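You operate a simulated robot arm through the tools that you are given. There is no shell and no other tool. Be economical: measure what you need, move in short steps, check, and stop when the job is done.

The job below is to be done with a simulated two-armed robot. You get a single attempt, and the scene is never put back.

Task
Take the sea bottle and leave it in the yellow tray. Stack the small white carton that says "clamps" from the top of the far bench on top of the small white carton that says "bands". Take the purple tray and put it on the top shelf of the trolley. Open the caps drawer, take the trial cap on the top of the far bench and put it away in the trial section of the caps drawer and shut the drawer again. Stack the bottle marked "green" from the top of the far bench on top of the bottle that says "blue". Any order will do.

Only the result counts: the job must be done as asked and must still hold three seconds after the hand-in. Knocking over, shifting, dropping, spilling or breaking anything else fails it. Lids that push on must go on centred and level and be pressed home; caps that screw on are set level and turned clockwise until they are tight.

Robot
Two 7-joint arms with vacuum grippers on one trunk, on a base that drives. Base frame: it is fixed to the floor where the robot stands at the start and does not move with it; the origin is under the middle of the robot, x ahead of it, y to its left, z up; the surface under the hand at the start is at about z = 850. Lengths are in mm, angles in rad, forces in N, time in s.
The left shoulder is at the start at [70, 174, 1154], the right one opposite. With the tool pointing down near the work surface each hand reaches from about 320 to 800 mm from the robot's upright axis, wherever it stands, measured 20 degrees to its own side. Places, roughly: caps drawer [-4600, 1100, 700]; purple tray (16x10x4 cm) [700, 1300, 900]; sea bottle [500, 0, 1000]; small blue dye bottle, small green dye bottle, sma [750, 2000, 1000]; small white carton [750, 500, 1000]; top shelf of the trolley [-2400, -1800, 800]; trial cap [500, 1750, 750]; trial section of the caps drawer [-4500, 1300, 700]; yellow tray (22x16x4 cm) [700, 100, 900]. Payload 3.5 kg a hand.
Tool frame (each hand has its own): the origin (TCP) lies in the middle of the cups' lips, and z points out of the cups. The gripper has 2 cups of 32 mm across, covering 32 by 80 mm (tool x, y); the bellows give 10 mm. With the vacuum on, a cup seals on a smooth face that it is pressed against (1 to 4 N); it does not hold porous or soft things. The pull reaches 76 N.
Orientation is told as [roll, pitch, yaw] about the base's x, y, z axes, in that order, counted from this pose: with the cups facing straight down, the tool's x points along the base's -x, its y along +y and its z along -z.

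Tools
- The arms move only by the tool play_rows. It takes "left_rows", "right_rows" or both (then of equal length, played together; a hand with none holds still); each is a list of rows, each a list of 6 numbers: the shift along the tool's x, y, z in m, then the turn, a rotation vector about the tool's x, y, z in rad. In form: [[dx, dy, dz, rx, ry, rz], ...]. A call has 1 to 10 rows; each row shifts and turns the commanded pose from where the row before left it, along the tool's axes as they then stand. "left_valve" and "right_valve" are, for a hand that has rows, the vacuum: 1 switches it on, 0 off, set as the call begins (left out, the last holds). Rows are played at 5 a second. More than 50 mm and 0.15 rad between two rows, or a gripper value outside its range, and nothing of the call is played. Where a pose cannot be reached the arm comes as near as it can. A force on the tool above 40 N (or 10 N above the force at the start of the call, whichever is more), or a blocked arm, ends the call early, and 0.2 s more pass. The pull builds up within a second once a cup has sealed. Time passes only in rows, and 0.2 s behind the last, so rows that do not move give it time. It gives the time, the measured TCP pose, the force on the tool (base axes) and the pull of the vacuum at its end, in the units of the frame above (readings bear some noise), with the torque about the TCP (base axes, N m) and any sound that the robot's microphone picked up.
- Cameras (640 x 400 px; columns grow to the right, rows downward): "scene" is now at [130.1, 29.1, 1463.7]; the picture's right is [0.55, -0.84, 0.00], its down [-0.60, -0.39, -0.70] and it looks along [0.58, 0.38, -0.72] (base axes); focal length 272 px, centre (320, 200). "left" rides on the left gripper at [74, -19, -110] in its tool frame; the picture's right is [0.25, 0.97, 0.00], its down [-0.77, 0.20, -0.60] and it looks along [-0.58, 0.15, 0.80] (tool axes); focal length 218 px, centre (320, 200). "right" rides on the right gripper at [74, 19, -110] in its tool frame; the picture's right is [-0.25, 0.97, 0.00], its down [-0.77, -0.20, -0.60] and it looks along [-0.59, -0.15, 0.80] (tool axes); focal length 218 px, centre (320, 200). There is no depth. A picture from a camera that has moved, and an enlarged one, comes with that camera's place and axes in the base frame and with its lens. The place of the scene camera against the robot may be out by one fixed shift of up to 25 mm in any direction.
- snapshot(camera): a new picture of that camera. The clock stands still meanwhile.
- lift_body(by): slides the trunk up (or, below 0, down) by that many mm; the arms and the scene camera ride with it, the base frame stays. It gives what a move gives, with no picture.
- steer(legs): drives the robot by 1 to 6 legs, each [ahead, turn to the left] in mm and rad, along the robot's own axes; the way and the turn of a leg run together, so that a leg with both is an arc; at most 1500 mm and 3.142 rad a leg. The arms and the cameras ride along, it lands a little off, and it stops where it bumps. It gives what a move gives.
- turn_head(pan, tilt): turns the head with the scene camera to pan (to the left, within 1.501 rad either way) and tilt (down, from -0.506 to 1.204), counted from straight ahead of the robot. It gives what a move gives.
- close_up(camera, box): a new picture of the part [left, top, right, bottom] of that camera's present view, enlarged. The clock stands still meanwhile.
- hand_in(): hands the job in; it is judged then, once.

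Go step by step. Nothing tells you exact positions but the pictures and the camera data: compare them with the known pose of the tool, close in by small moves and look again before you grip or let go. The budget is 186 turns and 154 pictures, counting those below and the enlarged ones. Unless the task says otherwise, let go and move clear before handing in, and close with one line.

The tools are called after ">>>" by a JSON object that holds its "method" and its "body". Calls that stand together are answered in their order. play_rows: Moves the arms, as the interface text tells. Its arguments: {"type":"object","properties":{"left_rows":{"type":"array"},"left_valve":{"type":"number"},"right_rows":{"type":"array"},"right_valve":{"type":"number"}},"required":[]} The other tools are called the same way: lift_body (by) slides the trunk up or down; steer (legs) drives the base; turn_head (pan, tilt) turns the head that bears the scene camera; snapshot (camera) takes a picture; close_up (camera, box) takes an enlarged picture of a part of a camera's view; hand_in () hands the job in.

At the start:

```text
time: 0.0
left_position: [390.1, 466.6, 1168.5]
left_orientation: [0.0, -0.001, 0.0]
left_wrist_force: [-0.8, -0.5, 0.7]
left_wrist_torque: [-0.02, 0.04, 0.01]
left_pull: 0.1
right_position: [536.5, 43.0, 1155.9]
right_orientation: [0.0, -0.001, -0.002]
right_wrist_force: [-0.2, -0.7, 0.2]
right_wrist_torque: [-0.02, -0.01, 0.04]
right_pull: 0.0
trunk travel left (down, up): [-650.0, 190.0]
robot x, y, heading: [2.5, -0.6, -0.001]
head pan, tilt: [0.578, 0.798]
```

scene: 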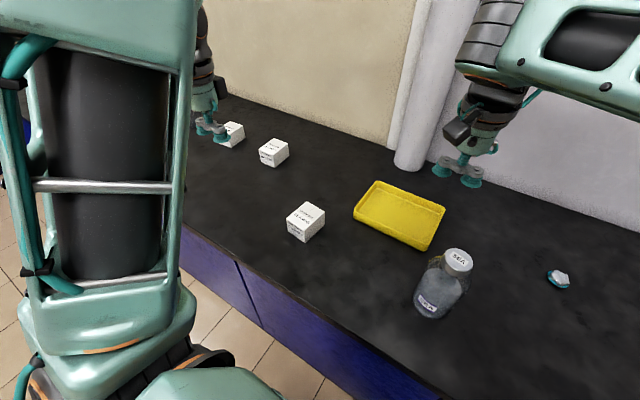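
right: 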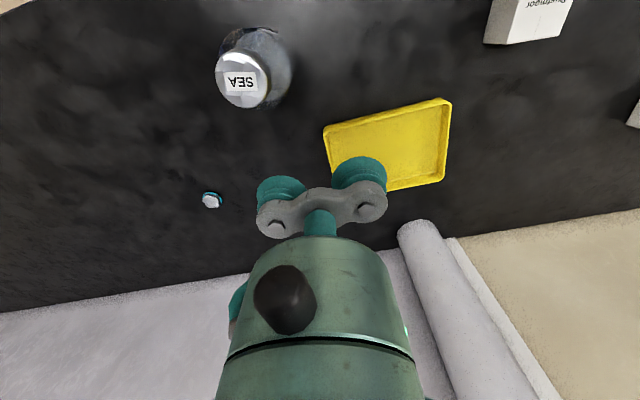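
left: 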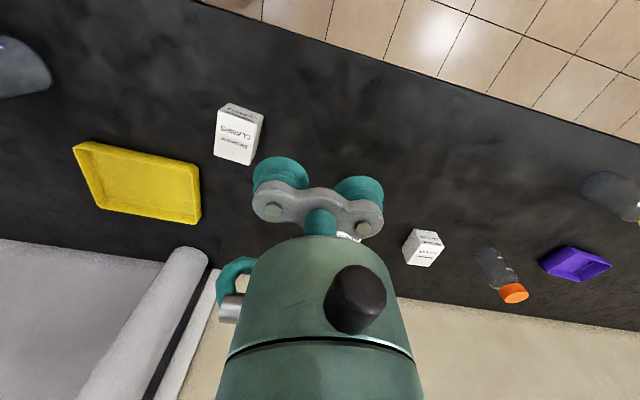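

I see a dark bench ahead with the SEA bottle, yellow tray and several white cartons, and the purple tray further to the left. First I'll read the labels in the scene and left camera views.

>>> {"method": "close_up", "body": {"camera": "scene", "box": [190, 110, 350, 250]}}

>>> {"method": "close_up", "body": {"camera": "left", "box": [200, 90, 460, 280]}}

>>> {"method": "close_up", "body": {"camera": "scene", "box": [340, 170, 600, 330]}}

```text
2.86 times, centred on (270, 180) of scene
camera zoom: at [130.1, 29.1, 1463.7], right [0.55, -0.84, 0.0], down [-0.6, -0.39, -0.7], along [0.58, 0.38, -0.72], focal length 777 px, centre (463, 257)
```

zoom: 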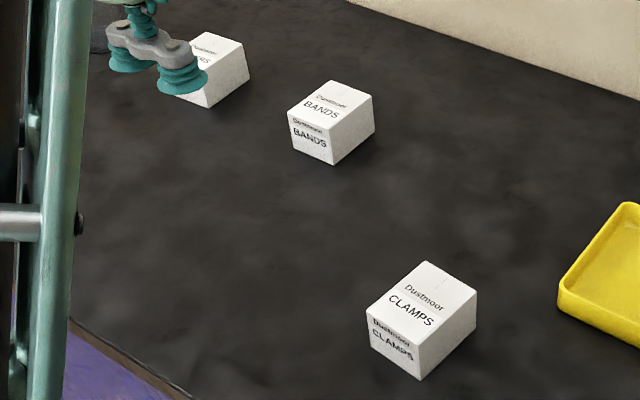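

```text
2.11 times, centred on (330, 185) of left
camera zoom: at [315.0, 448.3, 1280.1], right [-0.25, 0.97, 0.0], down [0.77, 0.2, 0.6], along [0.58, 0.15, -0.8], focal length 460 px, centre (299, 232)
```

zoom: 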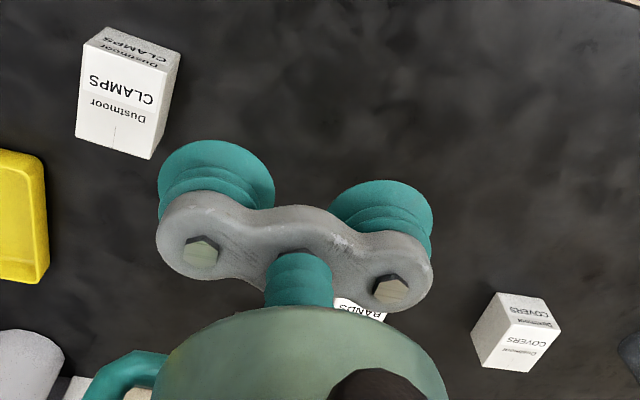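

```text
2.46 times, centred on (470, 250) of scene
camera zoom: at [130.1, 29.1, 1463.7], right [0.55, -0.84, 0.0], down [-0.6, -0.39, -0.7], along [0.58, 0.38, -0.72], focal length 669 px, centre (-49, 77)
```

zoom: 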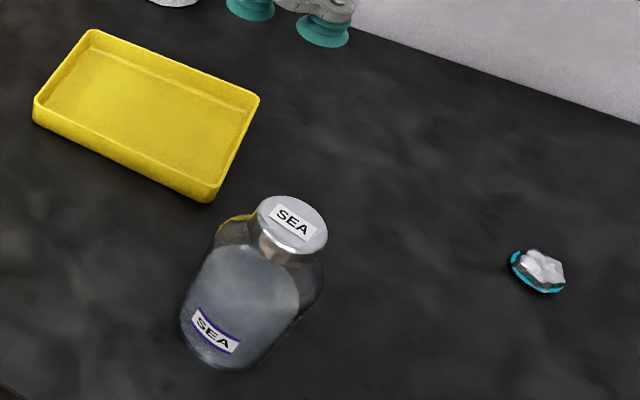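

The clamps, bands and covers cartons are identified, and the SEA lid is roughly at (480,-20). I'll move the right hand over it to triangulate with the wrist camera.

>>> {"method": "play_rows", "body": {"right_rows": [[0.025, -0.03, 0, 0, 0, 0], [0.025, -0.03, 0, 0, 0, 0], [0, 0, 0, 0, 0, 0]]}}

>>> {"method": "snapshot", "body": {"camera": "right"}}

```text
time: 0.8
left_position: [390.3, 468.8, 1168.9]
left_orientation: [-0.002, 0.004, -0.002]
left_wrist_force: [1.2, 0.3, 0.0]
left_wrist_torque: [-0.05, 0.05, 0.01]
left_pull: 0.0
right_position: [485.4, -15.0, 1154.6]
right_orientation: [-0.002, -0.001, 0.0]
right_wrist_force: [0.1, 0.5, -0.2]
right_wrist_torque: [0.02, 0.02, 0.0]
right_pull: 0.0
trunk travel left (down, up): [-650.0, 190.0]
robot x, y, heading: [-0.8, 0.0, 0.0]
head pan, tilt: [0.578, 0.798]
```

```text
147 pictures are left
camera right: at [412.2, 3.7, 1265.5], right [0.25, 0.97, 0.0], down [0.77, -0.2, 0.6], along [0.58, -0.15, -0.8], focal length 218 px, centre (320, 200)
```

right: 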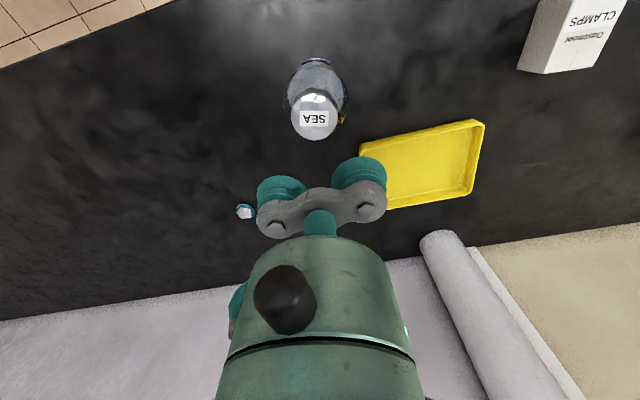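

The SEA lid top triangulates to about (477,-19,1030). I'll bring the +y cup over it and descend to just above.

>>> {"method": "play_rows", "body": {"right_rows": [[0.008, -0.026, 0.03, 0, 0, 0], [0, 0, 0.035, 0, 0, 0], [0, 0, 0.03, 0, 0, 0], [0, 0, 0, 0, 0, 0]]}}

>>> {"method": "snapshot", "body": {"camera": "right"}}

>>> {"method": "snapshot", "body": {"camera": "scene"}}

```text
time: 1.8
left_position: [388.5, 466.4, 1169.6]
left_orientation: [0.001, 0.001, 0.0]
left_wrist_force: [0.8, -0.5, 0.4]
left_wrist_torque: [0.0, 0.0, 0.01]
left_pull: 0.1
right_position: [478.4, -44.0, 1060.3]
right_orientation: [0.002, 0.002, -0.003]
right_wrist_force: [-0.3, 0.5, -0.1]
right_wrist_torque: [0.02, 0.0, 0.0]
right_pull: 0.0
trunk travel left (down, up): [-650.0, 190.0]
robot x, y, heading: [-2.3, -3.0, -0.0]
head pan, tilt: [0.578, 0.798]
```

```text
146 pictures are left
camera right: at [404.1, -25.0, 1170.8], right [0.25, 0.97, 0.0], down [0.77, -0.2, 0.6], along [0.59, -0.15, -0.8], focal length 218 px, centre (320, 200)
```

right: 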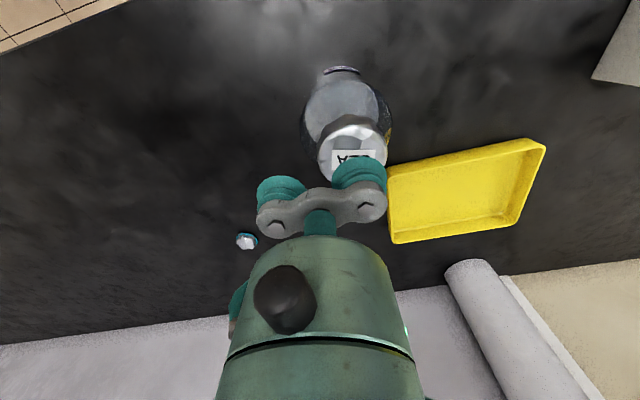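

```text
145 pictures are left
camera scene: at [129.5, 28.0, 1463.8], right [0.55, -0.84, 0.0], down [-0.6, -0.39, -0.7], along [0.58, 0.38, -0.72], focal length 272 px, centre (320, 200)
```

scene: 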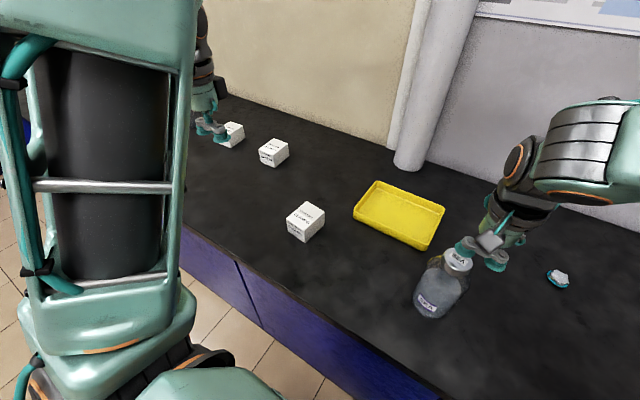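

The lid is at about (475,-19.5), right under the cup. I'll descend with vacuum on.

>>> {"method": "play_rows", "body": {"right_rows": [[0.003, 0, 0.024, 0, 0, 0], [0, 0, 0.006, 0, 0, 0], [0, 0, 0.004, 0, 0, 0], [0, 0, 0, 0, 0, 0], [0, 0, 0, 0, 0, 0]], "right_valve": 1}}

```text
time: 3.0
left_position: [385.9, 467.1, 1169.4]
left_orientation: [0.0, -0.002, 0.001]
left_wrist_force: [-0.3, 0.5, 0.0]
left_wrist_torque: [0.0, 0.02, 0.01]
left_pull: 0.0
right_position: [473.4, -43.4, 1028.5]
right_orientation: [0.001, -0.004, -0.001]
right_wrist_force: [-4.9, -1.1, 12.0]
right_wrist_torque: [1.22, 0.12, 0.05]
right_pull: 37.7
trunk travel left (down, up): [-650.0, 190.0]
robot x, y, heading: [-3.1, -1.6, 0.005]
head pan, tilt: [0.578, 0.798]
heard: snap
```

The cup sealed with a 37.7 N pull. I'll lift it slowly and check.

>>> {"method": "play_rows", "body": {"right_rows": [[0, 0, -0.01, 0, 0, 0], [0, 0, -0.02, 0, 0, 0], [0, 0, -0.03, 0, 0, 0], [0, 0, 0, 0, 0, 0]]}}

>>> {"method": "snapshot", "body": {"camera": "right"}}

>>> {"method": "snapshot", "body": {"camera": "scene"}}

```text
time: 4.0
left_position: [390.6, 467.2, 1168.3]
left_orientation: [0.0, 0.002, 0.001]
left_wrist_force: [0.3, -0.5, -1.0]
left_wrist_torque: [-0.05, -0.01, 0.01]
left_pull: 0.2
right_position: [476.1, -43.5, 1085.9]
right_orientation: [0.001, 0.002, 0.0]
right_wrist_force: [0.6, -0.1, -6.7]
right_wrist_torque: [0.75, 0.03, -0.04]
right_pull: 37.3
trunk travel left (down, up): [-650.0, 190.0]
robot x, y, heading: [2.0, 4.2, 0.004]
head pan, tilt: [0.578, 0.798]
```

```text
144 pictures are left
camera right: at [403.0, -23.5, 1196.2], right [0.25, 0.97, 0.0], down [0.77, -0.2, 0.6], along [0.58, -0.15, -0.8], focal length 218 px, centre (320, 200)
```

right: 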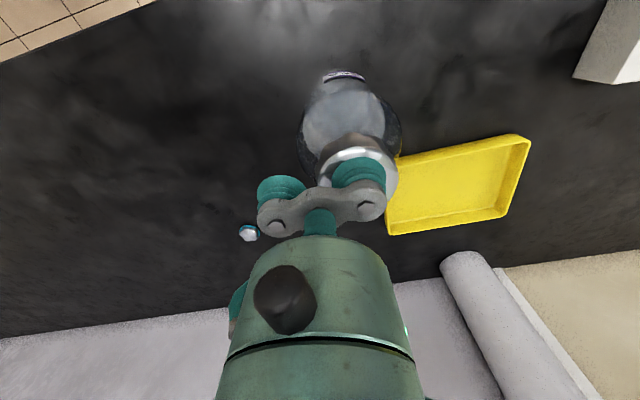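

```text
143 pictures are left
camera scene: at [131.7, 29.0, 1463.5], right [0.55, -0.84, 0.0], down [-0.6, -0.39, -0.7], along [0.58, 0.38, -0.72], focal length 272 px, centre (320, 200)
```

scene: 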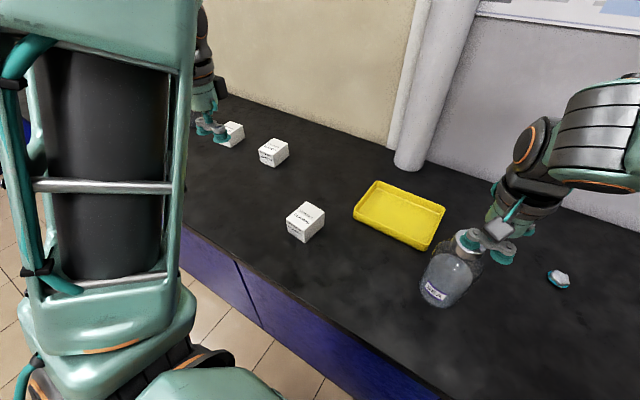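

The bottle is lifted (about 0.7 kg) and the tray centre is at about (654,145). I'll raise it and carry it over in small steps.

>>> {"method": "play_rows", "body": {"right_rows": [[0, 0, -0.03, 0, 0, 0], [-0.02, 0.018, -0.01, 0, 0, 0], [-0.026, 0.024, 0, 0, 0, 0], [-0.026, 0.024, 0, 0, 0, 0], [-0.026, 0.024, 0, 0, 0, 0], [-0.026, 0.024, 0, 0, 0, 0], [-0.026, 0.024, 0, 0, 0, 0], [-0.018, 0.018, 0, 0, 0, 0], [-0.01, 0.008, 0, 0, 0, 0], [0, 0, 0, 0, 0, 0]]}}

>>> {"method": "snapshot", "body": {"camera": "right"}}

>>> {"method": "snapshot", "body": {"camera": "scene"}}

```text
time: 6.2
left_position: [388.8, 467.8, 1169.1]
left_orientation: [0.0, 0.0, 0.0]
left_wrist_force: [-0.5, 0.3, -0.5]
left_wrist_torque: [0.0, 0.0, 0.02]
left_pull: 0.2
right_position: [627.1, 73.6, 1136.2]
right_orientation: [0.049, 0.01, -0.032]
right_wrist_force: [-0.5, 1.1, -7.3]
right_wrist_torque: [0.69, 0.03, -0.05]
right_pull: 37.9
right hand out of reach, approached as far as the arm can: row 7, 8
trunk travel left (down, up): [-650.0, 190.0]
robot x, y, heading: [0.6, -0.6, 0.0]
head pan, tilt: [0.578, 0.798]
```

```text
142 pictures are left
camera right: at [553.7, 89.9, 1248.3], right [0.28, 0.96, 0.04], down [0.77, -0.26, 0.59], along [0.57, -0.13, -0.81], focal length 218 px, centre (320, 200)
```

right: 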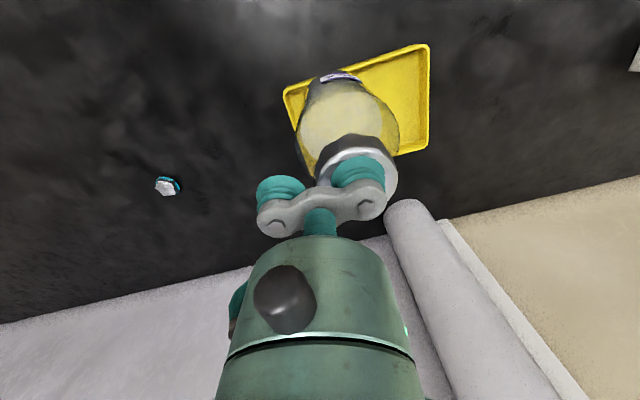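

```text
141 pictures are left
camera scene: at [130.1, 29.9, 1463.7], right [0.55, -0.84, 0.0], down [-0.6, -0.39, -0.7], along [0.58, 0.38, -0.72], focal length 272 px, centre (320, 200)
```

scene: 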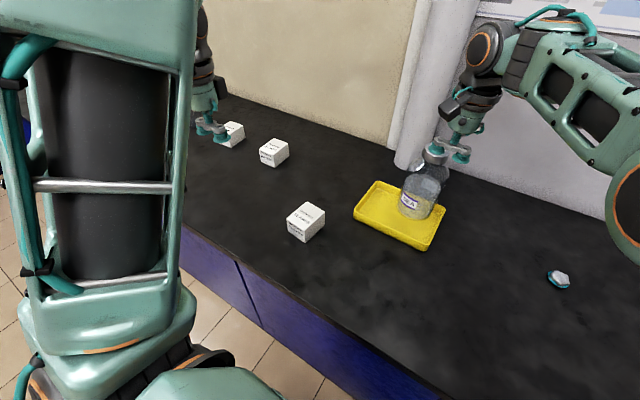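

The arm is stretched high up, but lowering brings the wrist nearer shoulder height and regains reach. I'll lower to about 25 mm above the tray and look.

>>> {"method": "play_rows", "body": {"right_rows": [[0, 0, 0.02, 0, 0, 0], [0, 0, 0.02, 0, 0, 0], [0, 0, 0.02, 0, 0, 0], [0, 0, 0, 0, 0, 0], [0, 0, 0, 0, 0, 0]]}}

>>> {"method": "snapshot", "body": {"camera": "right"}}

```text
time: 7.4
left_position: [388.6, 466.6, 1169.5]
left_orientation: [0.0, -0.001, -0.001]
left_wrist_force: [0.6, -1.0, -0.4]
left_wrist_torque: [0.02, -0.01, 0.03]
left_pull: 0.1
right_position: [618.8, 85.6, 1067.3]
right_orientation: [0.001, -0.002, -0.003]
right_wrist_force: [-0.3, -0.3, -7.2]
right_wrist_torque: [0.79, 0.07, -0.06]
right_pull: 37.2
trunk travel left (down, up): [-650.0, 190.0]
robot x, y, heading: [-0.7, 0.3, -0.001]
head pan, tilt: [0.578, 0.798]
```

```text
140 pictures are left
camera right: at [545.1, 105.3, 1177.4], right [0.25, 0.97, 0.0], down [0.77, -0.2, 0.6], along [0.58, -0.15, -0.8], focal length 218 px, centre (320, 200)
```

right: 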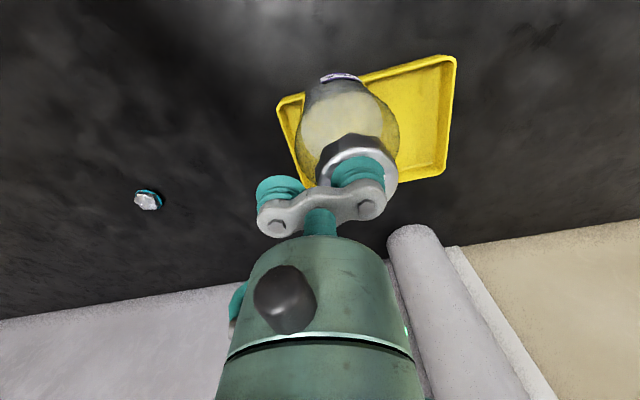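

Level now with the lid at (619,110) and the tray centre at (655,145). I'll shift toward the centre while lowering.

>>> {"method": "play_rows", "body": {"right_rows": [[-0.012, 0.015, 0.012, 0, 0, 0], [-0.008, 0.013, 0.008, 0, 0, 0], [0, 0, 0, 0, 0, 0], [0, 0, 0, 0, 0, 0]]}}

>>> {"method": "snapshot", "body": {"camera": "right"}}

```text
time: 8.4
left_position: [390.4, 468.4, 1168.6]
left_orientation: [0.0, 0.0, 0.0]
left_wrist_force: [0.0, -0.5, -0.8]
left_wrist_torque: [0.0, 0.01, 0.0]
left_pull: 0.0
right_position: [618.8, 87.1, 1067.4]
right_orientation: [0.003, -0.001, -0.001]
right_wrist_force: [0.0, 0.1, -7.3]
right_wrist_torque: [0.76, -0.01, -0.07]
right_pull: 38.3
right hand out of reach, approached as far as the arm can: row 1, 2
trunk travel left (down, up): [-650.0, 190.0]
robot x, y, heading: [-4.8, 0.1, -0.002]
head pan, tilt: [0.578, 0.798]
```

```text
139 pictures are left
camera right: at [545.7, 105.5, 1177.3], right [0.25, 0.97, 0.0], down [0.77, -0.2, 0.6], along [0.58, -0.15, -0.8], focal length 218 px, centre (320, 200)
```

right: 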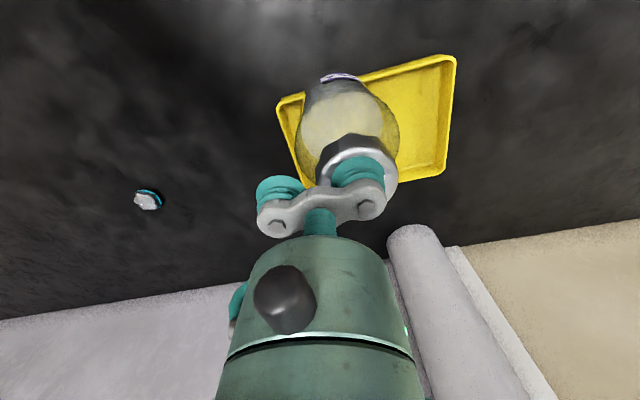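

The arm is at its reach limit here, so I'll raise the trunk for clearance, turn the base left by 0.35 rad, and then reposition the hand.

>>> {"method": "lift_body", "body": {"by": 110}}

>>> {"method": "steer", "body": {"legs": [[0, 0.35]]}}

>>> {"method": "snapshot", "body": {"camera": "right"}}

>>> {"method": "snapshot", "body": {"camera": "scene"}}

```text
time: 9.8
left_position: [390.5, 467.5, 1277.3]
left_orientation: [-0.001, 0.003, 0.001]
left_wrist_force: [0.6, -0.4, 0.0]
left_wrist_torque: [0.05, 0.01, -0.02]
left_pull: 0.2
right_position: [619.2, 85.6, 1177.1]
right_orientation: [-0.001, 0.002, -0.001]
right_wrist_force: [0.4, -0.6, -6.7]
right_wrist_torque: [0.78, 0.05, -0.05]
right_pull: 37.8
trunk travel left (down, up): [-760.0, 80.0]
robot x, y, heading: [-4.0, 0.8, -0.005]
head pan, tilt: [0.578, 0.798]
```

```text
time: 11.3
left_position: [203.8, 573.5, 1277.5]
left_orientation: [0.002, 0.003, 0.356]
left_wrist_force: [-1.0, 0.3, 0.7]
left_wrist_torque: [-0.01, 0.03, -0.02]
left_pull: 0.0
right_position: [552.6, 294.3, 1176.9]
right_orientation: [0.001, 0.001, 0.356]
right_wrist_force: [-0.4, 0.0, -6.8]
right_wrist_torque: [0.64, 0.3, -0.04]
right_pull: 37.5
trunk travel left (down, up): [-760.0, 80.0]
robot x, y, heading: [2.6, 1.4, 0.355]
head pan, tilt: [0.578, 0.798]
```

```text
138 pictures are left
camera right: at [476.4, 287.8, 1286.9], right [-0.1, 1.0, 0.0], down [0.79, 0.08, 0.6], along [0.6, 0.06, -0.8], focal length 218 px, centre (320, 200)
```

right: 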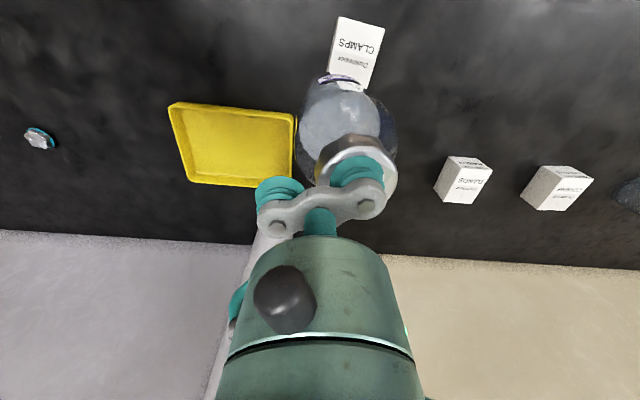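

```text
137 pictures are left
camera scene: at [109.4, 66.6, 1573.6], right [0.8, -0.6, 0.0], down [-0.43, -0.57, -0.7], along [0.41, 0.56, -0.72], focal length 272 px, centre (320, 200)
```

scene: 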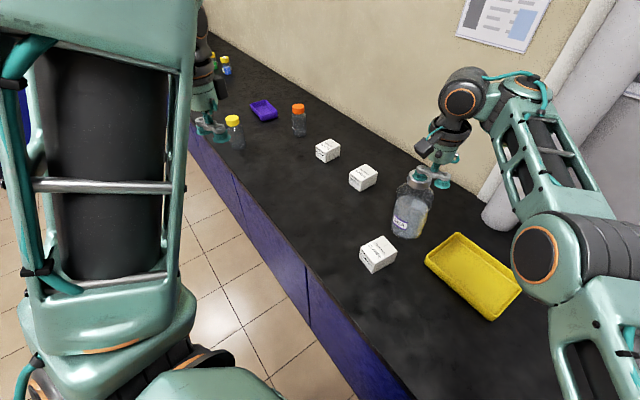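

Good overview. I'll now move the hand in the robot frame by about (+43,-202) to place the bottle over the tray centre.

>>> {"method": "play_rows", "body": {"right_rows": [[0, -0.015, 0, 0, 0, 0], [0, -0.028, 0, 0, 0, 0], [-0.004, -0.03, 0, 0, 0, 0], [-0.008, -0.03, 0, 0, 0, 0], [-0.008, -0.03, 0, 0, 0, 0], [-0.008, -0.03, 0, 0, 0, 0], [-0.008, -0.025, 0.02, 0, 0, 0], [-0.007, -0.014, 0.03, 0, 0, 0], [0, 0, 0.02, 0, 0, 0], [0, 0, 0, 0, 0, 0]]}}

>>> {"method": "snapshot", "body": {"camera": "right"}}

>>> {"method": "snapshot", "body": {"camera": "scene"}}

```text
time: 13.5
left_position: [204.4, 575.1, 1277.7]
left_orientation: [-0.001, 0.0, 0.356]
left_wrist_force: [0.2, 0.4, 0.0]
left_wrist_torque: [-0.01, 0.02, 0.01]
left_pull: 0.1
right_position: [662.0, 119.8, 1106.0]
right_orientation: [0.002, 0.003, 0.355]
right_wrist_force: [-0.2, -0.7, -6.7]
right_wrist_torque: [0.65, 0.34, -0.07]
right_pull: 37.8
trunk travel left (down, up): [-760.0, 80.0]
robot x, y, heading: [0.4, 0.5, 0.354]
head pan, tilt: [0.578, 0.798]
```

```text
136 pictures are left
camera right: at [585.7, 113.2, 1216.3], right [-0.1, 1.0, 0.0], down [0.79, 0.08, 0.6], along [0.6, 0.06, -0.8], focal length 218 px, centre (320, 200)
```

right: 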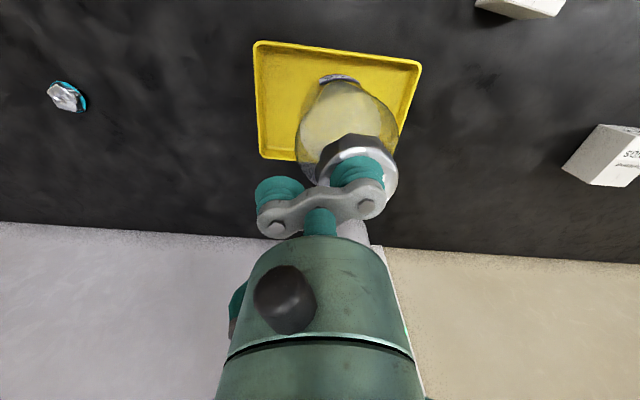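

```text
135 pictures are left
camera scene: at [108.4, 67.2, 1573.7], right [0.8, -0.6, 0.0], down [-0.43, -0.58, -0.7], along [0.42, 0.56, -0.72], focal length 272 px, centre (320, 200)
```

scene: 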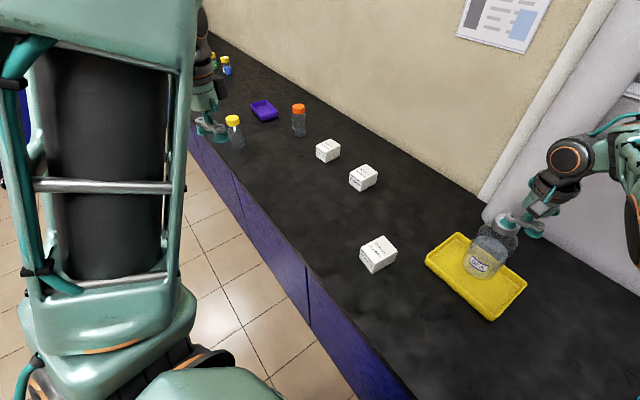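

Well placed at (654,142). Lowering until contact.

>>> {"method": "play_rows", "body": {"right_rows": [[0, 0, 0.025, 0, 0, 0], [0, 0, 0.025, 0, 0, 0], [0, 0, 0.015, 0, 0, 0], [0, 0, 0.006, 0, 0, 0], [0, 0, 0.003, 0, 0, 0], [0, 0, 0, 0, 0, 0]]}}

```text
time: 14.9
left_position: [199.7, 574.0, 1280.1]
left_orientation: [0.002, -0.002, 0.353]
left_wrist_force: [-0.1, -0.4, 0.1]
left_wrist_torque: [0.0, -0.01, 0.0]
left_pull: 0.2
right_position: [659.6, 118.9, 1034.8]
right_orientation: [0.0, -0.002, 0.353]
right_wrist_force: [1.7, -3.6, 14.6]
right_wrist_torque: [1.12, 0.4, -0.11]
right_pull: 37.8
trunk travel left (down, up): [-760.0, 80.0]
robot x, y, heading: [-0.8, 0.9, 0.356]
head pan, tilt: [0.578, 0.798]
```

Contact made. Releasing and then rising.

>>> {"method": "play_rows", "body": {"right_rows": [[0, 0, -0.003, 0, 0, 0], [0, 0, 0, 0, 0, 0], [0, 0, 0, 0, 0, 0], [0, 0, -0.01, 0, 0, 0], [0, 0, -0.03, 0, 0, 0], [0, 0, -0.05, 0, 0, 0], [0, 0, -0.03, 0, 0, 0]], "right_valve": 0}}

>>> {"method": "snapshot", "body": {"camera": "scene"}}

>>> {"method": "snapshot", "body": {"camera": "right"}}

```text
time: 16.5
left_position: [201.9, 573.7, 1278.4]
left_orientation: [0.0, -0.001, 0.357]
left_wrist_force: [-0.1, -0.6, -0.4]
left_wrist_torque: [-0.03, 0.0, 0.0]
left_pull: 0.0
right_position: [661.8, 121.3, 1154.4]
right_orientation: [0.001, 0.002, 0.354]
right_wrist_force: [0.3, 0.0, -0.2]
right_wrist_torque: [0.03, 0.0, -0.01]
right_pull: 0.0
trunk travel left (down, up): [-760.0, 80.0]
robot x, y, heading: [0.6, 1.5, 0.355]
head pan, tilt: [0.578, 0.798]
heard: snap
```

```text
134 pictures are left
camera scene: at [107.3, 67.0, 1573.7], right [0.8, -0.6, 0.0], down [-0.43, -0.58, -0.7], along [0.42, 0.56, -0.72], focal length 272 px, centre (320, 200)
```

scene: 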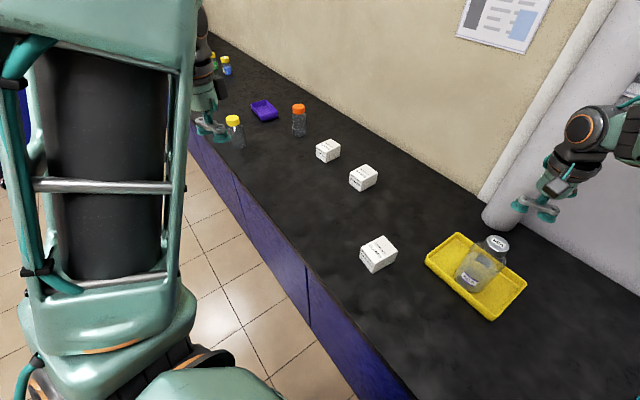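

```text
133 pictures are left
camera right: at [586.5, 113.9, 1265.1], right [-0.1, 1.0, 0.0], down [0.79, 0.08, 0.6], along [0.6, 0.06, -0.8], focal length 218 px, centre (320, 200)
```

right: 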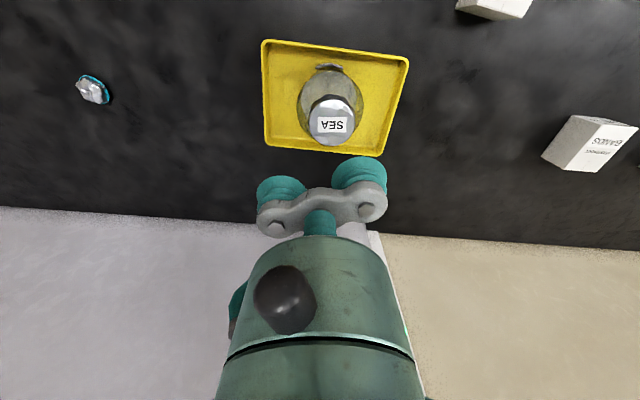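

The SEA bottle stands in the yellow tray. Next comes clamps onto bands: I'll drive the robot about 300 mm along the bench to bring both cartons within the left hand's reach.

>>> {"method": "steer", "body": {"legs": [[0, 1.215], [300, 0], [0, -1.57]]}}

>>> {"method": "snapshot", "body": {"camera": "left"}}

>>> {"method": "snapshot", "body": {"camera": "scene"}}

```text
time: 25.5
left_position: [380.5, 763.8, 1279.0]
left_orientation: [0.0, -0.002, 0.004]
left_wrist_force: [0.5, 0.5, -0.2]
left_wrist_torque: [-0.02, 0.02, 0.02]
left_pull: 0.0
right_position: [657.7, 178.1, 1155.8]
right_orientation: [-0.001, 0.0, 0.003]
right_wrist_force: [0.6, -0.1, -0.6]
right_wrist_torque: [0.04, 0.01, -0.05]
right_pull: 0.2
trunk travel left (down, up): [-760.0, 80.0]
robot x, y, heading: [-7.0, 291.0, -0.004]
head pan, tilt: [0.578, 0.798]
```

```text
132 pictures are left
camera left: at [307.3, 743.2, 1390.1], right [-0.26, 0.97, 0.0], down [0.77, 0.2, 0.6], along [0.58, 0.16, -0.8], focal length 218 px, centre (320, 200)
```

left: 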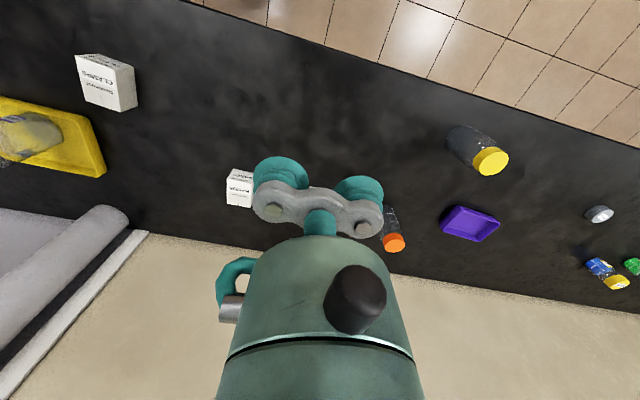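

```text
131 pictures are left
camera scene: at [124.0, 323.3, 1573.7], right [0.55, -0.84, 0.0], down [-0.6, -0.39, -0.7], along [0.58, 0.38, -0.72], focal length 272 px, centre (320, 200)
```

scene: 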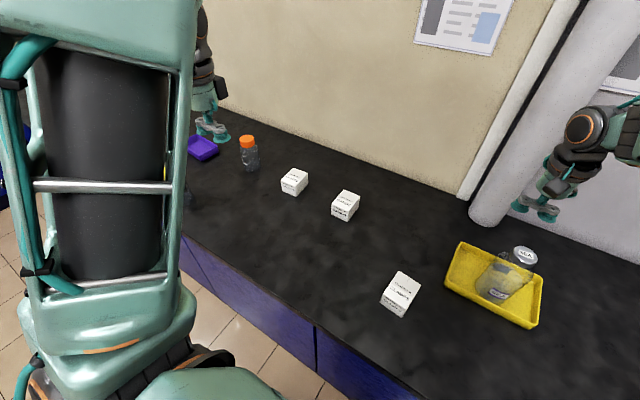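

All is in order. I'll move the left hand toward the clamps carton and look.

>>> {"method": "play_rows", "body": {"left_rows": [[-0.012, -0.043, 0, 0, 0, 0], [-0.012, -0.043, 0.01, 0, 0, 0], [-0.012, -0.043, 0.015, 0, 0, 0], [-0.012, -0.043, 0.015, 0, 0, 0], [-0.012, -0.043, 0.02, 0, 0, 0], [-0.012, -0.043, 0.02, 0, 0, 0], [-0.012, -0.043, 0.02, 0, 0, 0], [-0.012, -0.043, 0.02, 0, 0, 0], [0, 0, 0, 0, 0, 0]]}}

>>> {"method": "snapshot", "body": {"camera": "left"}}

```text
time: 27.5
left_position: [478.1, 422.1, 1159.0]
left_orientation: [0.0, 0.0, 0.005]
left_wrist_force: [0.5, -0.1, 0.9]
left_wrist_torque: [0.01, 0.02, 0.0]
left_pull: 0.0
right_position: [657.1, 179.4, 1154.6]
right_orientation: [-0.001, 0.0, 0.001]
right_wrist_force: [0.3, 0.5, -0.3]
right_wrist_torque: [-0.04, 0.02, 0.02]
right_pull: 0.1
trunk travel left (down, up): [-760.0, 80.0]
robot x, y, heading: [-5.4, 292.6, 0.001]
head pan, tilt: [0.578, 0.798]
```

```text
130 pictures are left
camera left: at [404.7, 401.5, 1269.9], right [-0.26, 0.97, 0.0], down [0.77, 0.21, 0.6], along [0.58, 0.16, -0.8], focal length 218 px, centre (320, 200)
```

left: 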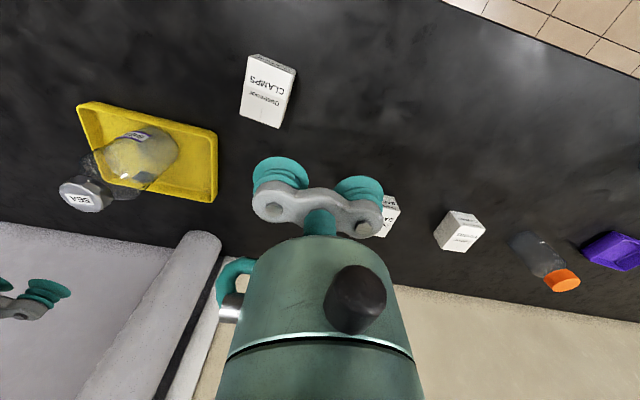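

>>> {"method": "close_up", "body": {"camera": "left", "box": [220, 40, 320, 140]}}

>>> {"method": "close_up", "body": {"camera": "scene", "box": [270, 150, 440, 330]}}

```text
4.00 times, centred on (270, 90) of left
camera zoom: at [404.7, 401.5, 1269.9], right [-0.26, 0.97, 0.0], down [0.77, 0.21, 0.6], along [0.58, 0.16, -0.8], focal length 873 px, centre (520, 640)
```

zoom: 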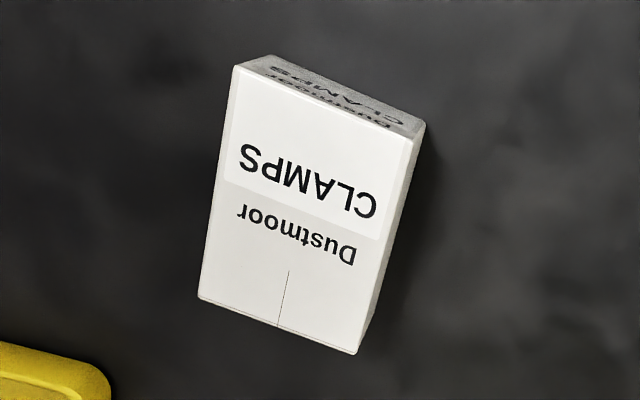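

```text
2.22 times, centred on (355, 240) of scene
camera zoom: at [123.4, 323.8, 1573.7], right [0.55, -0.84, 0.0], down [-0.6, -0.39, -0.7], along [0.58, 0.38, -0.72], focal length 604 px, centre (242, 111)
```

zoom: 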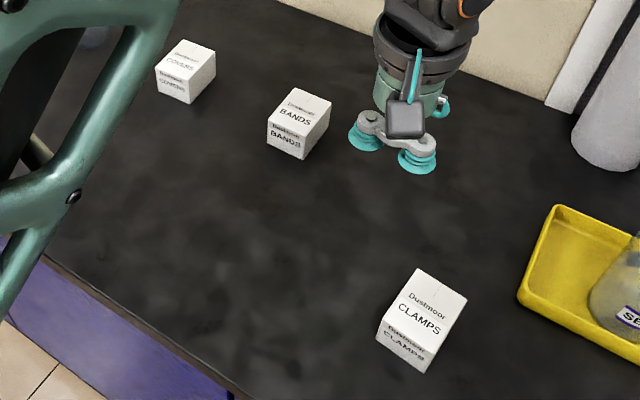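

Clamps carton: top centre about (495,342) at z about 915, roughly 65×82 mm. I'll lower the left hand so its -y cup is over the centre, then check.

>>> {"method": "play_rows", "body": {"left_rows": [[-0.007, -0.028, 0.02, 0, 0, 0], [-0.007, -0.028, 0.04, 0, 0, 0], [-0.003, 0, 0.045, 0, 0, 0], [0, 0, 0.045, 0, 0, 0], [0, 0, 0.03, 0, 0, 0], [0, 0, 0, 0, 0, 0]]}}

>>> {"method": "snapshot", "body": {"camera": "left"}}

>>> {"method": "close_up", "body": {"camera": "scene", "box": [320, 220, 480, 340]}}

```text
time: 28.9
left_position: [493.8, 362.5, 980.9]
left_orientation: [0.002, 0.001, 0.003]
left_wrist_force: [0.2, -0.1, -0.1]
left_wrist_torque: [-0.02, -0.01, 0.03]
left_pull: 0.0
right_position: [656.4, 180.6, 1155.9]
right_orientation: [0.0, 0.0, 0.002]
right_wrist_force: [-0.2, 1.2, -0.6]
right_wrist_torque: [0.01, 0.03, 0.01]
right_pull: 0.1
trunk travel left (down, up): [-760.0, 80.0]
robot x, y, heading: [-5.9, 292.2, 0.002]
head pan, tilt: [0.578, 0.798]
```

```text
127 pictures are left
camera left: at [419.9, 343.3, 1091.3], right [-0.26, 0.97, 0.0], down [0.77, 0.2, 0.6], along [0.58, 0.16, -0.8], focal length 218 px, centre (320, 200)
```

left: 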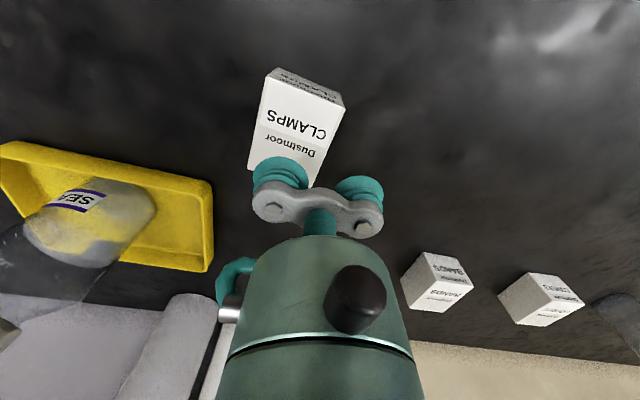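

```text
3.33 times, centred on (400, 280) of scene
camera zoom: at [123.5, 323.8, 1573.7], right [0.55, -0.84, 0.0], down [-0.6, -0.39, -0.7], along [0.58, 0.38, -0.72], focal length 906 px, centre (53, -67)
```

zoom: 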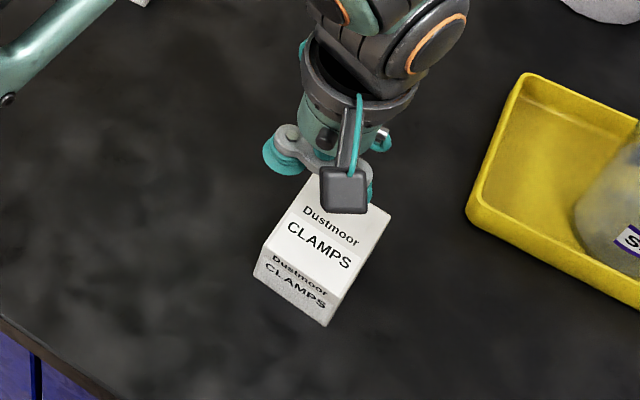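

The cup sits above the carton's centre. Descending with vacuum on.

>>> {"method": "play_rows", "body": {"left_rows": [[0, 0, 0.03, 0, 0, 0], [0, 0, 0.025, 0, 0, 0], [0, 0, 0.008, 0, 0, 0], [0, 0, 0.004, 0, 0, 0], [0, 0, 0, 0, 0, 0]], "left_valve": 1}}

```text
time: 30.1
left_position: [495.7, 363.9, 911.1]
left_orientation: [0.001, 0.0, 0.004]
left_wrist_force: [0.2, 0.7, 0.6]
left_wrist_torque: [-0.04, 0.0, 0.0]
left_pull: 0.2
right_position: [657.1, 178.4, 1154.4]
right_orientation: [0.001, 0.0, 0.001]
right_wrist_force: [0.3, 0.0, -0.2]
right_wrist_torque: [-0.01, -0.01, 0.0]
right_pull: 0.1
trunk travel left (down, up): [-760.0, 80.0]
robot x, y, heading: [-8.7, 291.4, 0.005]
head pan, tilt: [0.578, 0.798]
```

>>> {"method": "play_rows", "body": {"left_rows": [[0, 0, 0.004, 0, 0, 0], [0, 0, 0.004, 0, 0, 0], [0, 0, 0, 0, 0, 0]]}}

```text
time: 30.9
left_position: [496.1, 363.5, 905.1]
left_orientation: [0.001, -0.003, 0.003]
left_wrist_force: [4.6, 0.7, 17.7]
left_wrist_torque: [-0.95, 0.05, 0.05]
left_pull: 37.7
right_position: [656.8, 179.0, 1156.3]
right_orientation: [-0.001, -0.001, 0.002]
right_wrist_force: [-0.8, 0.8, -0.1]
right_wrist_torque: [0.02, -0.02, -0.01]
right_pull: 0.1
trunk travel left (down, up): [-760.0, 80.0]
robot x, y, heading: [-5.9, 293.3, 0.004]
head pan, tilt: [0.578, 0.798]
```

Sealed at 37.7 N with the carton top at about z=905. I'll lift it about 120 mm and look at it and the bands carton.

>>> {"method": "play_rows", "body": {"left_rows": [[0, 0, -0.01, 0, 0, 0], [0, 0, -0.025, 0, 0, 0], [0, 0, -0.04, 0, 0, 0], [0, 0, -0.045, 0, 0, 0], [0, 0, 0, 0, 0, 0]]}}

>>> {"method": "snapshot", "body": {"camera": "left"}}

```text
time: 32.1
left_position: [495.5, 364.0, 1024.0]
left_orientation: [0.0, 0.003, 0.005]
left_wrist_force: [-0.1, 0.0, -0.5]
left_wrist_torque: [-0.57, -0.01, 0.02]
left_pull: 37.3
right_position: [658.2, 177.8, 1153.4]
right_orientation: [0.0, 0.001, 0.003]
right_wrist_force: [0.1, 1.1, -0.2]
right_wrist_torque: [0.0, 0.03, 0.0]
right_pull: 0.1
trunk travel left (down, up): [-760.0, 80.0]
robot x, y, heading: [-6.7, 295.1, 0.004]
head pan, tilt: [0.578, 0.798]
```

```text
125 pictures are left
camera left: at [422.4, 344.4, 1135.1], right [-0.26, 0.97, 0.0], down [0.77, 0.2, 0.6], along [0.58, 0.16, -0.8], focal length 218 px, centre (320, 200)
```

left: 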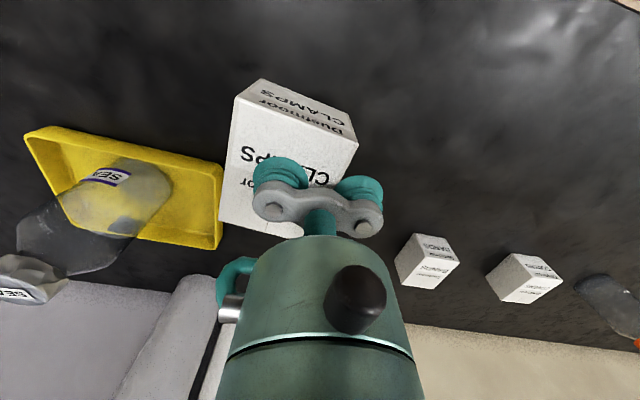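

It's held. I'll move toward the bands carton and look again.

>>> {"method": "play_rows", "body": {"left_rows": [[-0.02, 0.025, -0.01, 0, 0, 0], [-0.026, 0.031, -0.01, 0, 0, 0], [-0.026, 0.031, 0, 0, 0, 0], [-0.026, 0.031, 0, 0, 0, 0], [-0.026, 0.031, 0, 0, 0, 0], [-0.02, 0.02, 0, 0, 0, 0], [0, 0, 0, 0, 0, 0]]}}

>>> {"method": "snapshot", "body": {"camera": "left"}}

>>> {"method": "close_up", "body": {"camera": "scene", "box": [260, 130, 420, 250]}}

```text
time: 33.7
left_position: [639.2, 533.6, 1042.6]
left_orientation: [0.002, 0.0, 0.002]
left_wrist_force: [0.0, 0.5, -0.6]
left_wrist_torque: [-0.59, -0.02, -0.03]
left_pull: 37.9
right_position: [656.4, 179.4, 1154.4]
right_orientation: [0.001, -0.001, 0.002]
right_wrist_force: [-0.6, -0.2, -0.3]
right_wrist_torque: [0.03, 0.02, 0.03]
right_pull: 0.0
trunk travel left (down, up): [-760.0, 80.0]
robot x, y, heading: [-6.5, 292.1, 0.003]
head pan, tilt: [0.578, 0.798]
```

```text
124 pictures are left
camera left: at [565.0, 514.0, 1154.0], right [-0.26, 0.97, 0.0], down [0.77, 0.2, 0.6], along [0.58, 0.16, -0.8], focal length 218 px, centre (320, 200)
```

left: 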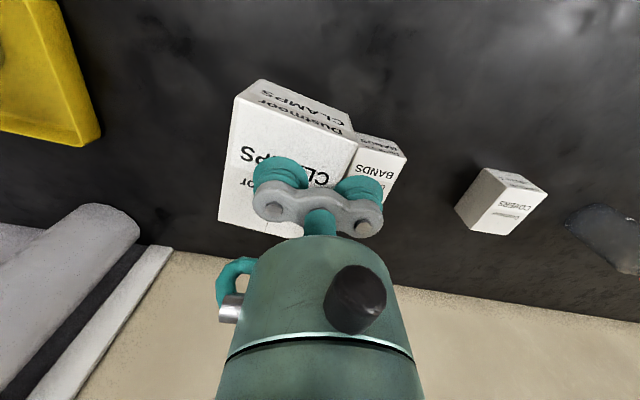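

```text
3.33 times, centred on (340, 190) of scene
camera zoom: at [123.4, 322.6, 1573.8], right [0.55, -0.84, 0.0], down [-0.6, -0.39, -0.7], along [0.58, 0.38, -0.72], focal length 906 px, centre (253, 233)
```

zoom: 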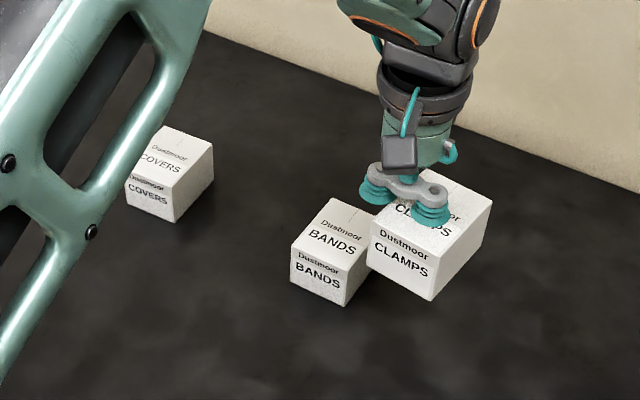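

The bands top centre is estimated at (698,620), yaw slightly positive. I'll move above it with a small yaw correction.

>>> {"method": "play_rows", "body": {"left_rows": [[-0.01, 0.025, 0, 0, 0, -0.04], [-0.015, 0.03, 0, 0, 0, -0.04], [-0.015, 0.03, 0, 0, 0, -0.04], [-0.01, 0.028, 0, 0, 0, 0], [0, 0, 0, 0, 0, 0]]}}

>>> {"method": "snapshot", "body": {"camera": "left"}}

>>> {"method": "close_up", "body": {"camera": "scene", "box": [260, 130, 420, 250]}}

```text
time: 34.9
left_position: [680.6, 649.2, 1042.4]
left_orientation: [-0.001, 0.001, 0.122]
left_wrist_force: [-0.4, 0.2, -1.5]
left_wrist_torque: [-0.53, -0.04, -0.01]
left_pull: 38.1
right_position: [658.1, 179.1, 1154.8]
right_orientation: [0.0, 0.001, 0.001]
right_wrist_force: [1.1, 0.3, 0.2]
right_wrist_torque: [0.02, 0.03, -0.01]
right_pull: 0.1
trunk travel left (down, up): [-760.0, 80.0]
robot x, y, heading: [-4.9, 291.3, 0.002]
head pan, tilt: [0.578, 0.798]
```

```text
122 pictures are left
camera left: at [610.2, 620.7, 1153.8], right [-0.37, 0.93, 0.0], down [0.74, 0.29, 0.6], along [0.56, 0.22, -0.8], focal length 218 px, centre (320, 200)
```

left: 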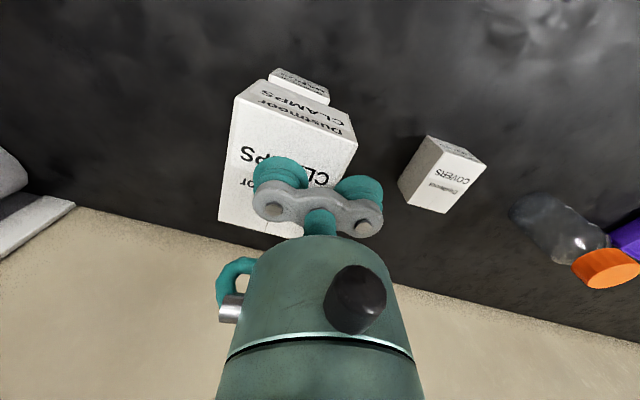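

```text
3.33 times, centred on (340, 190) of scene
camera zoom: at [123.8, 322.2, 1573.8], right [0.55, -0.84, 0.0], down [-0.6, -0.39, -0.7], along [0.58, 0.38, -0.72], focal length 906 px, centre (253, 233)
```

zoom: 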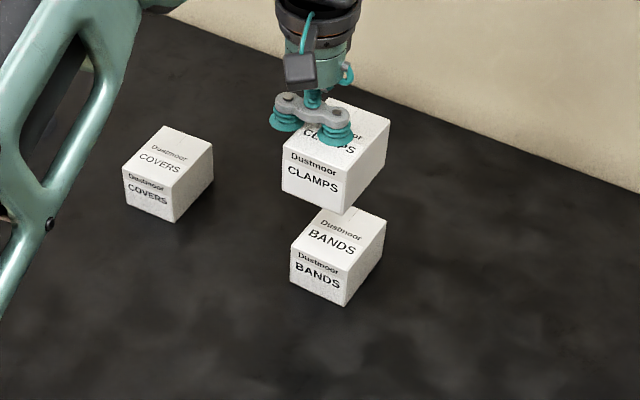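

>>> {"method": "close_up", "body": {"camera": "left", "box": [210, 50, 370, 150]}}

```text
4.00 times, centred on (290, 100) of left
camera zoom: at [610.2, 620.7, 1153.8], right [-0.37, 0.93, 0.0], down [0.74, 0.29, 0.6], along [0.56, 0.22, -0.8], focal length 873 px, centre (440, 600)
```

zoom: 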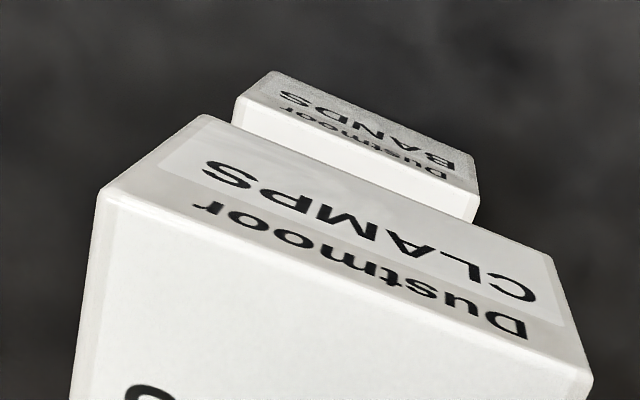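

Computed offset of the held carton relative to bands: (+9.5,-6.4) mm to correct. I'll apply it and lower to about 10 mm above.

>>> {"method": "play_rows", "body": {"left_rows": [[-0.0087, -0.0075, 0.02, 0, 0, -0.025], [0, 0, 0.025, 0, 0, 0], [0, 0, 0.02, 0, 0, 0], [0, 0, 0, 0, 0, 0]]}}

>>> {"method": "close_up", "body": {"camera": "left", "box": [210, 50, 370, 150]}}

>>> {"method": "close_up", "body": {"camera": "scene", "box": [300, 150, 400, 230]}}

```text
time: 35.9
left_position: [690.8, 641.9, 978.3]
left_orientation: [0.001, 0.001, 0.148]
left_wrist_force: [-0.3, -0.3, -1.4]
left_wrist_torque: [-0.59, -0.05, -0.02]
left_pull: 37.8
right_position: [658.3, 179.3, 1154.0]
right_orientation: [-0.001, 0.002, 0.002]
right_wrist_force: [0.0, -0.6, -0.1]
right_wrist_torque: [0.01, 0.02, -0.01]
right_pull: 0.1
trunk travel left (down, up): [-760.0, 80.0]
robot x, y, heading: [-4.2, 291.8, 0.004]
head pan, tilt: [0.578, 0.798]
```

```text
4.00 times, centred on (290, 100) of left
camera zoom: at [621.1, 613.0, 1089.5], right [-0.39, 0.92, 0.0], down [0.73, 0.31, 0.6], along [0.56, 0.24, -0.8], focal length 873 px, centre (440, 600)
```

zoom: 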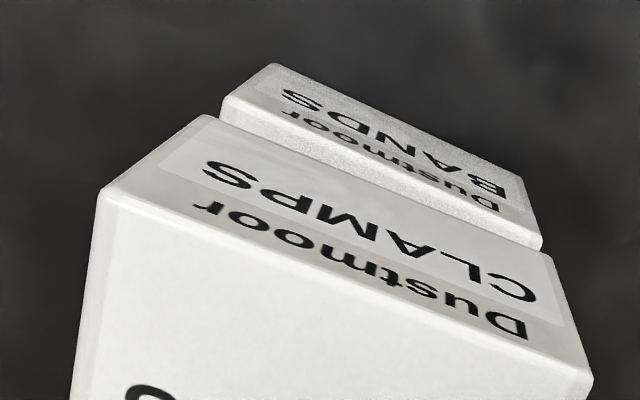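

```text
5.00 times, centred on (350, 190) of scene
camera zoom: at [124.3, 323.0, 1573.7], right [0.55, -0.84, 0.0], down [-0.6, -0.39, -0.7], along [0.58, 0.38, -0.72], focal length 1359 px, centre (170, 250)
```

zoom: 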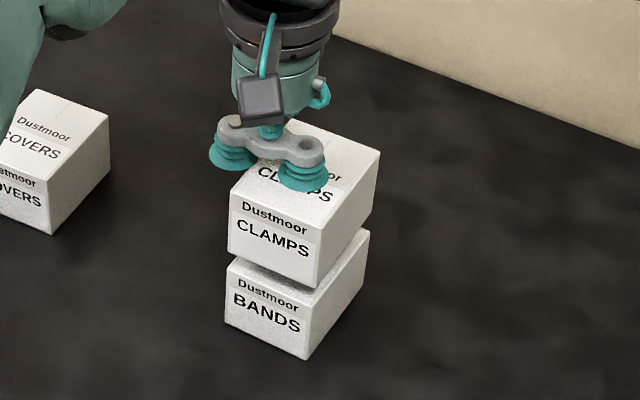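

Aligned well. Lowering gently to contact.

>>> {"method": "play_rows", "body": {"left_rows": [[0, 0, 0.01, 0, 0, 0], [0, 0, 0.004, 0, 0, 0], [0, 0, 0.003, 0, 0, 0], [0, 0, 0, 0, 0, 0]]}}

```text
time: 36.9
left_position: [690.6, 642.2, 962.4]
left_orientation: [-0.001, -0.001, 0.149]
left_wrist_force: [0.3, -0.5, -1.5]
left_wrist_torque: [-0.6, -0.08, -0.03]
left_pull: 38.0
right_position: [658.2, 178.6, 1154.6]
right_orientation: [0.0, 0.002, 0.001]
right_wrist_force: [-0.2, 0.0, 0.8]
right_wrist_torque: [0.03, -0.01, 0.01]
right_pull: 0.0
trunk travel left (down, up): [-760.0, 80.0]
robot x, y, heading: [-5.5, 295.4, 0.002]
head pan, tilt: [0.578, 0.798]
```

>>> {"method": "play_rows", "body": {"left_rows": [[0, 0, 0.003, 0, 0, 0], [0, 0, 0, 0, 0, 0]]}}

>>> {"method": "close_up", "body": {"camera": "scene", "box": [300, 150, 400, 230]}}

```text
time: 37.5
left_position: [690.3, 642.5, 962.7]
left_orientation: [-0.001, -0.004, 0.152]
left_wrist_force: [1.8, 2.4, 12.7]
left_wrist_torque: [-0.83, -0.07, 0.07]
left_pull: 37.8
right_position: [656.1, 179.1, 1155.5]
right_orientation: [0.0, 0.0, 0.004]
right_wrist_force: [0.2, -0.4, 0.1]
right_wrist_torque: [0.0, 0.0, 0.0]
right_pull: 0.1
trunk travel left (down, up): [-760.0, 80.0]
robot x, y, heading: [-5.0, 292.6, 0.003]
head pan, tilt: [0.578, 0.798]
```

```text
5.00 times, centred on (350, 190) of scene
camera zoom: at [122.1, 322.4, 1574.1], right [0.55, -0.84, 0.0], down [-0.6, -0.39, -0.7], along [0.58, 0.38, -0.72], focal length 1359 px, centre (170, 250)
```

zoom: 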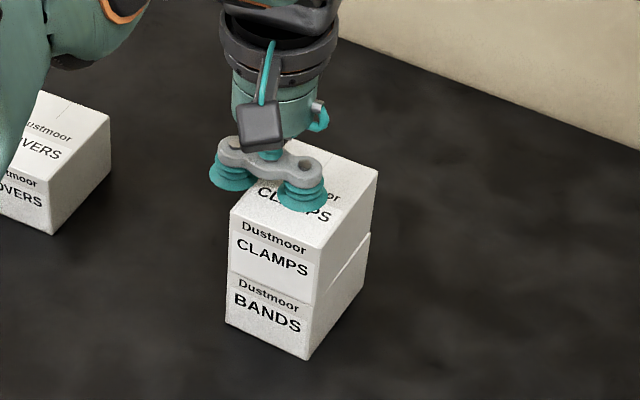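

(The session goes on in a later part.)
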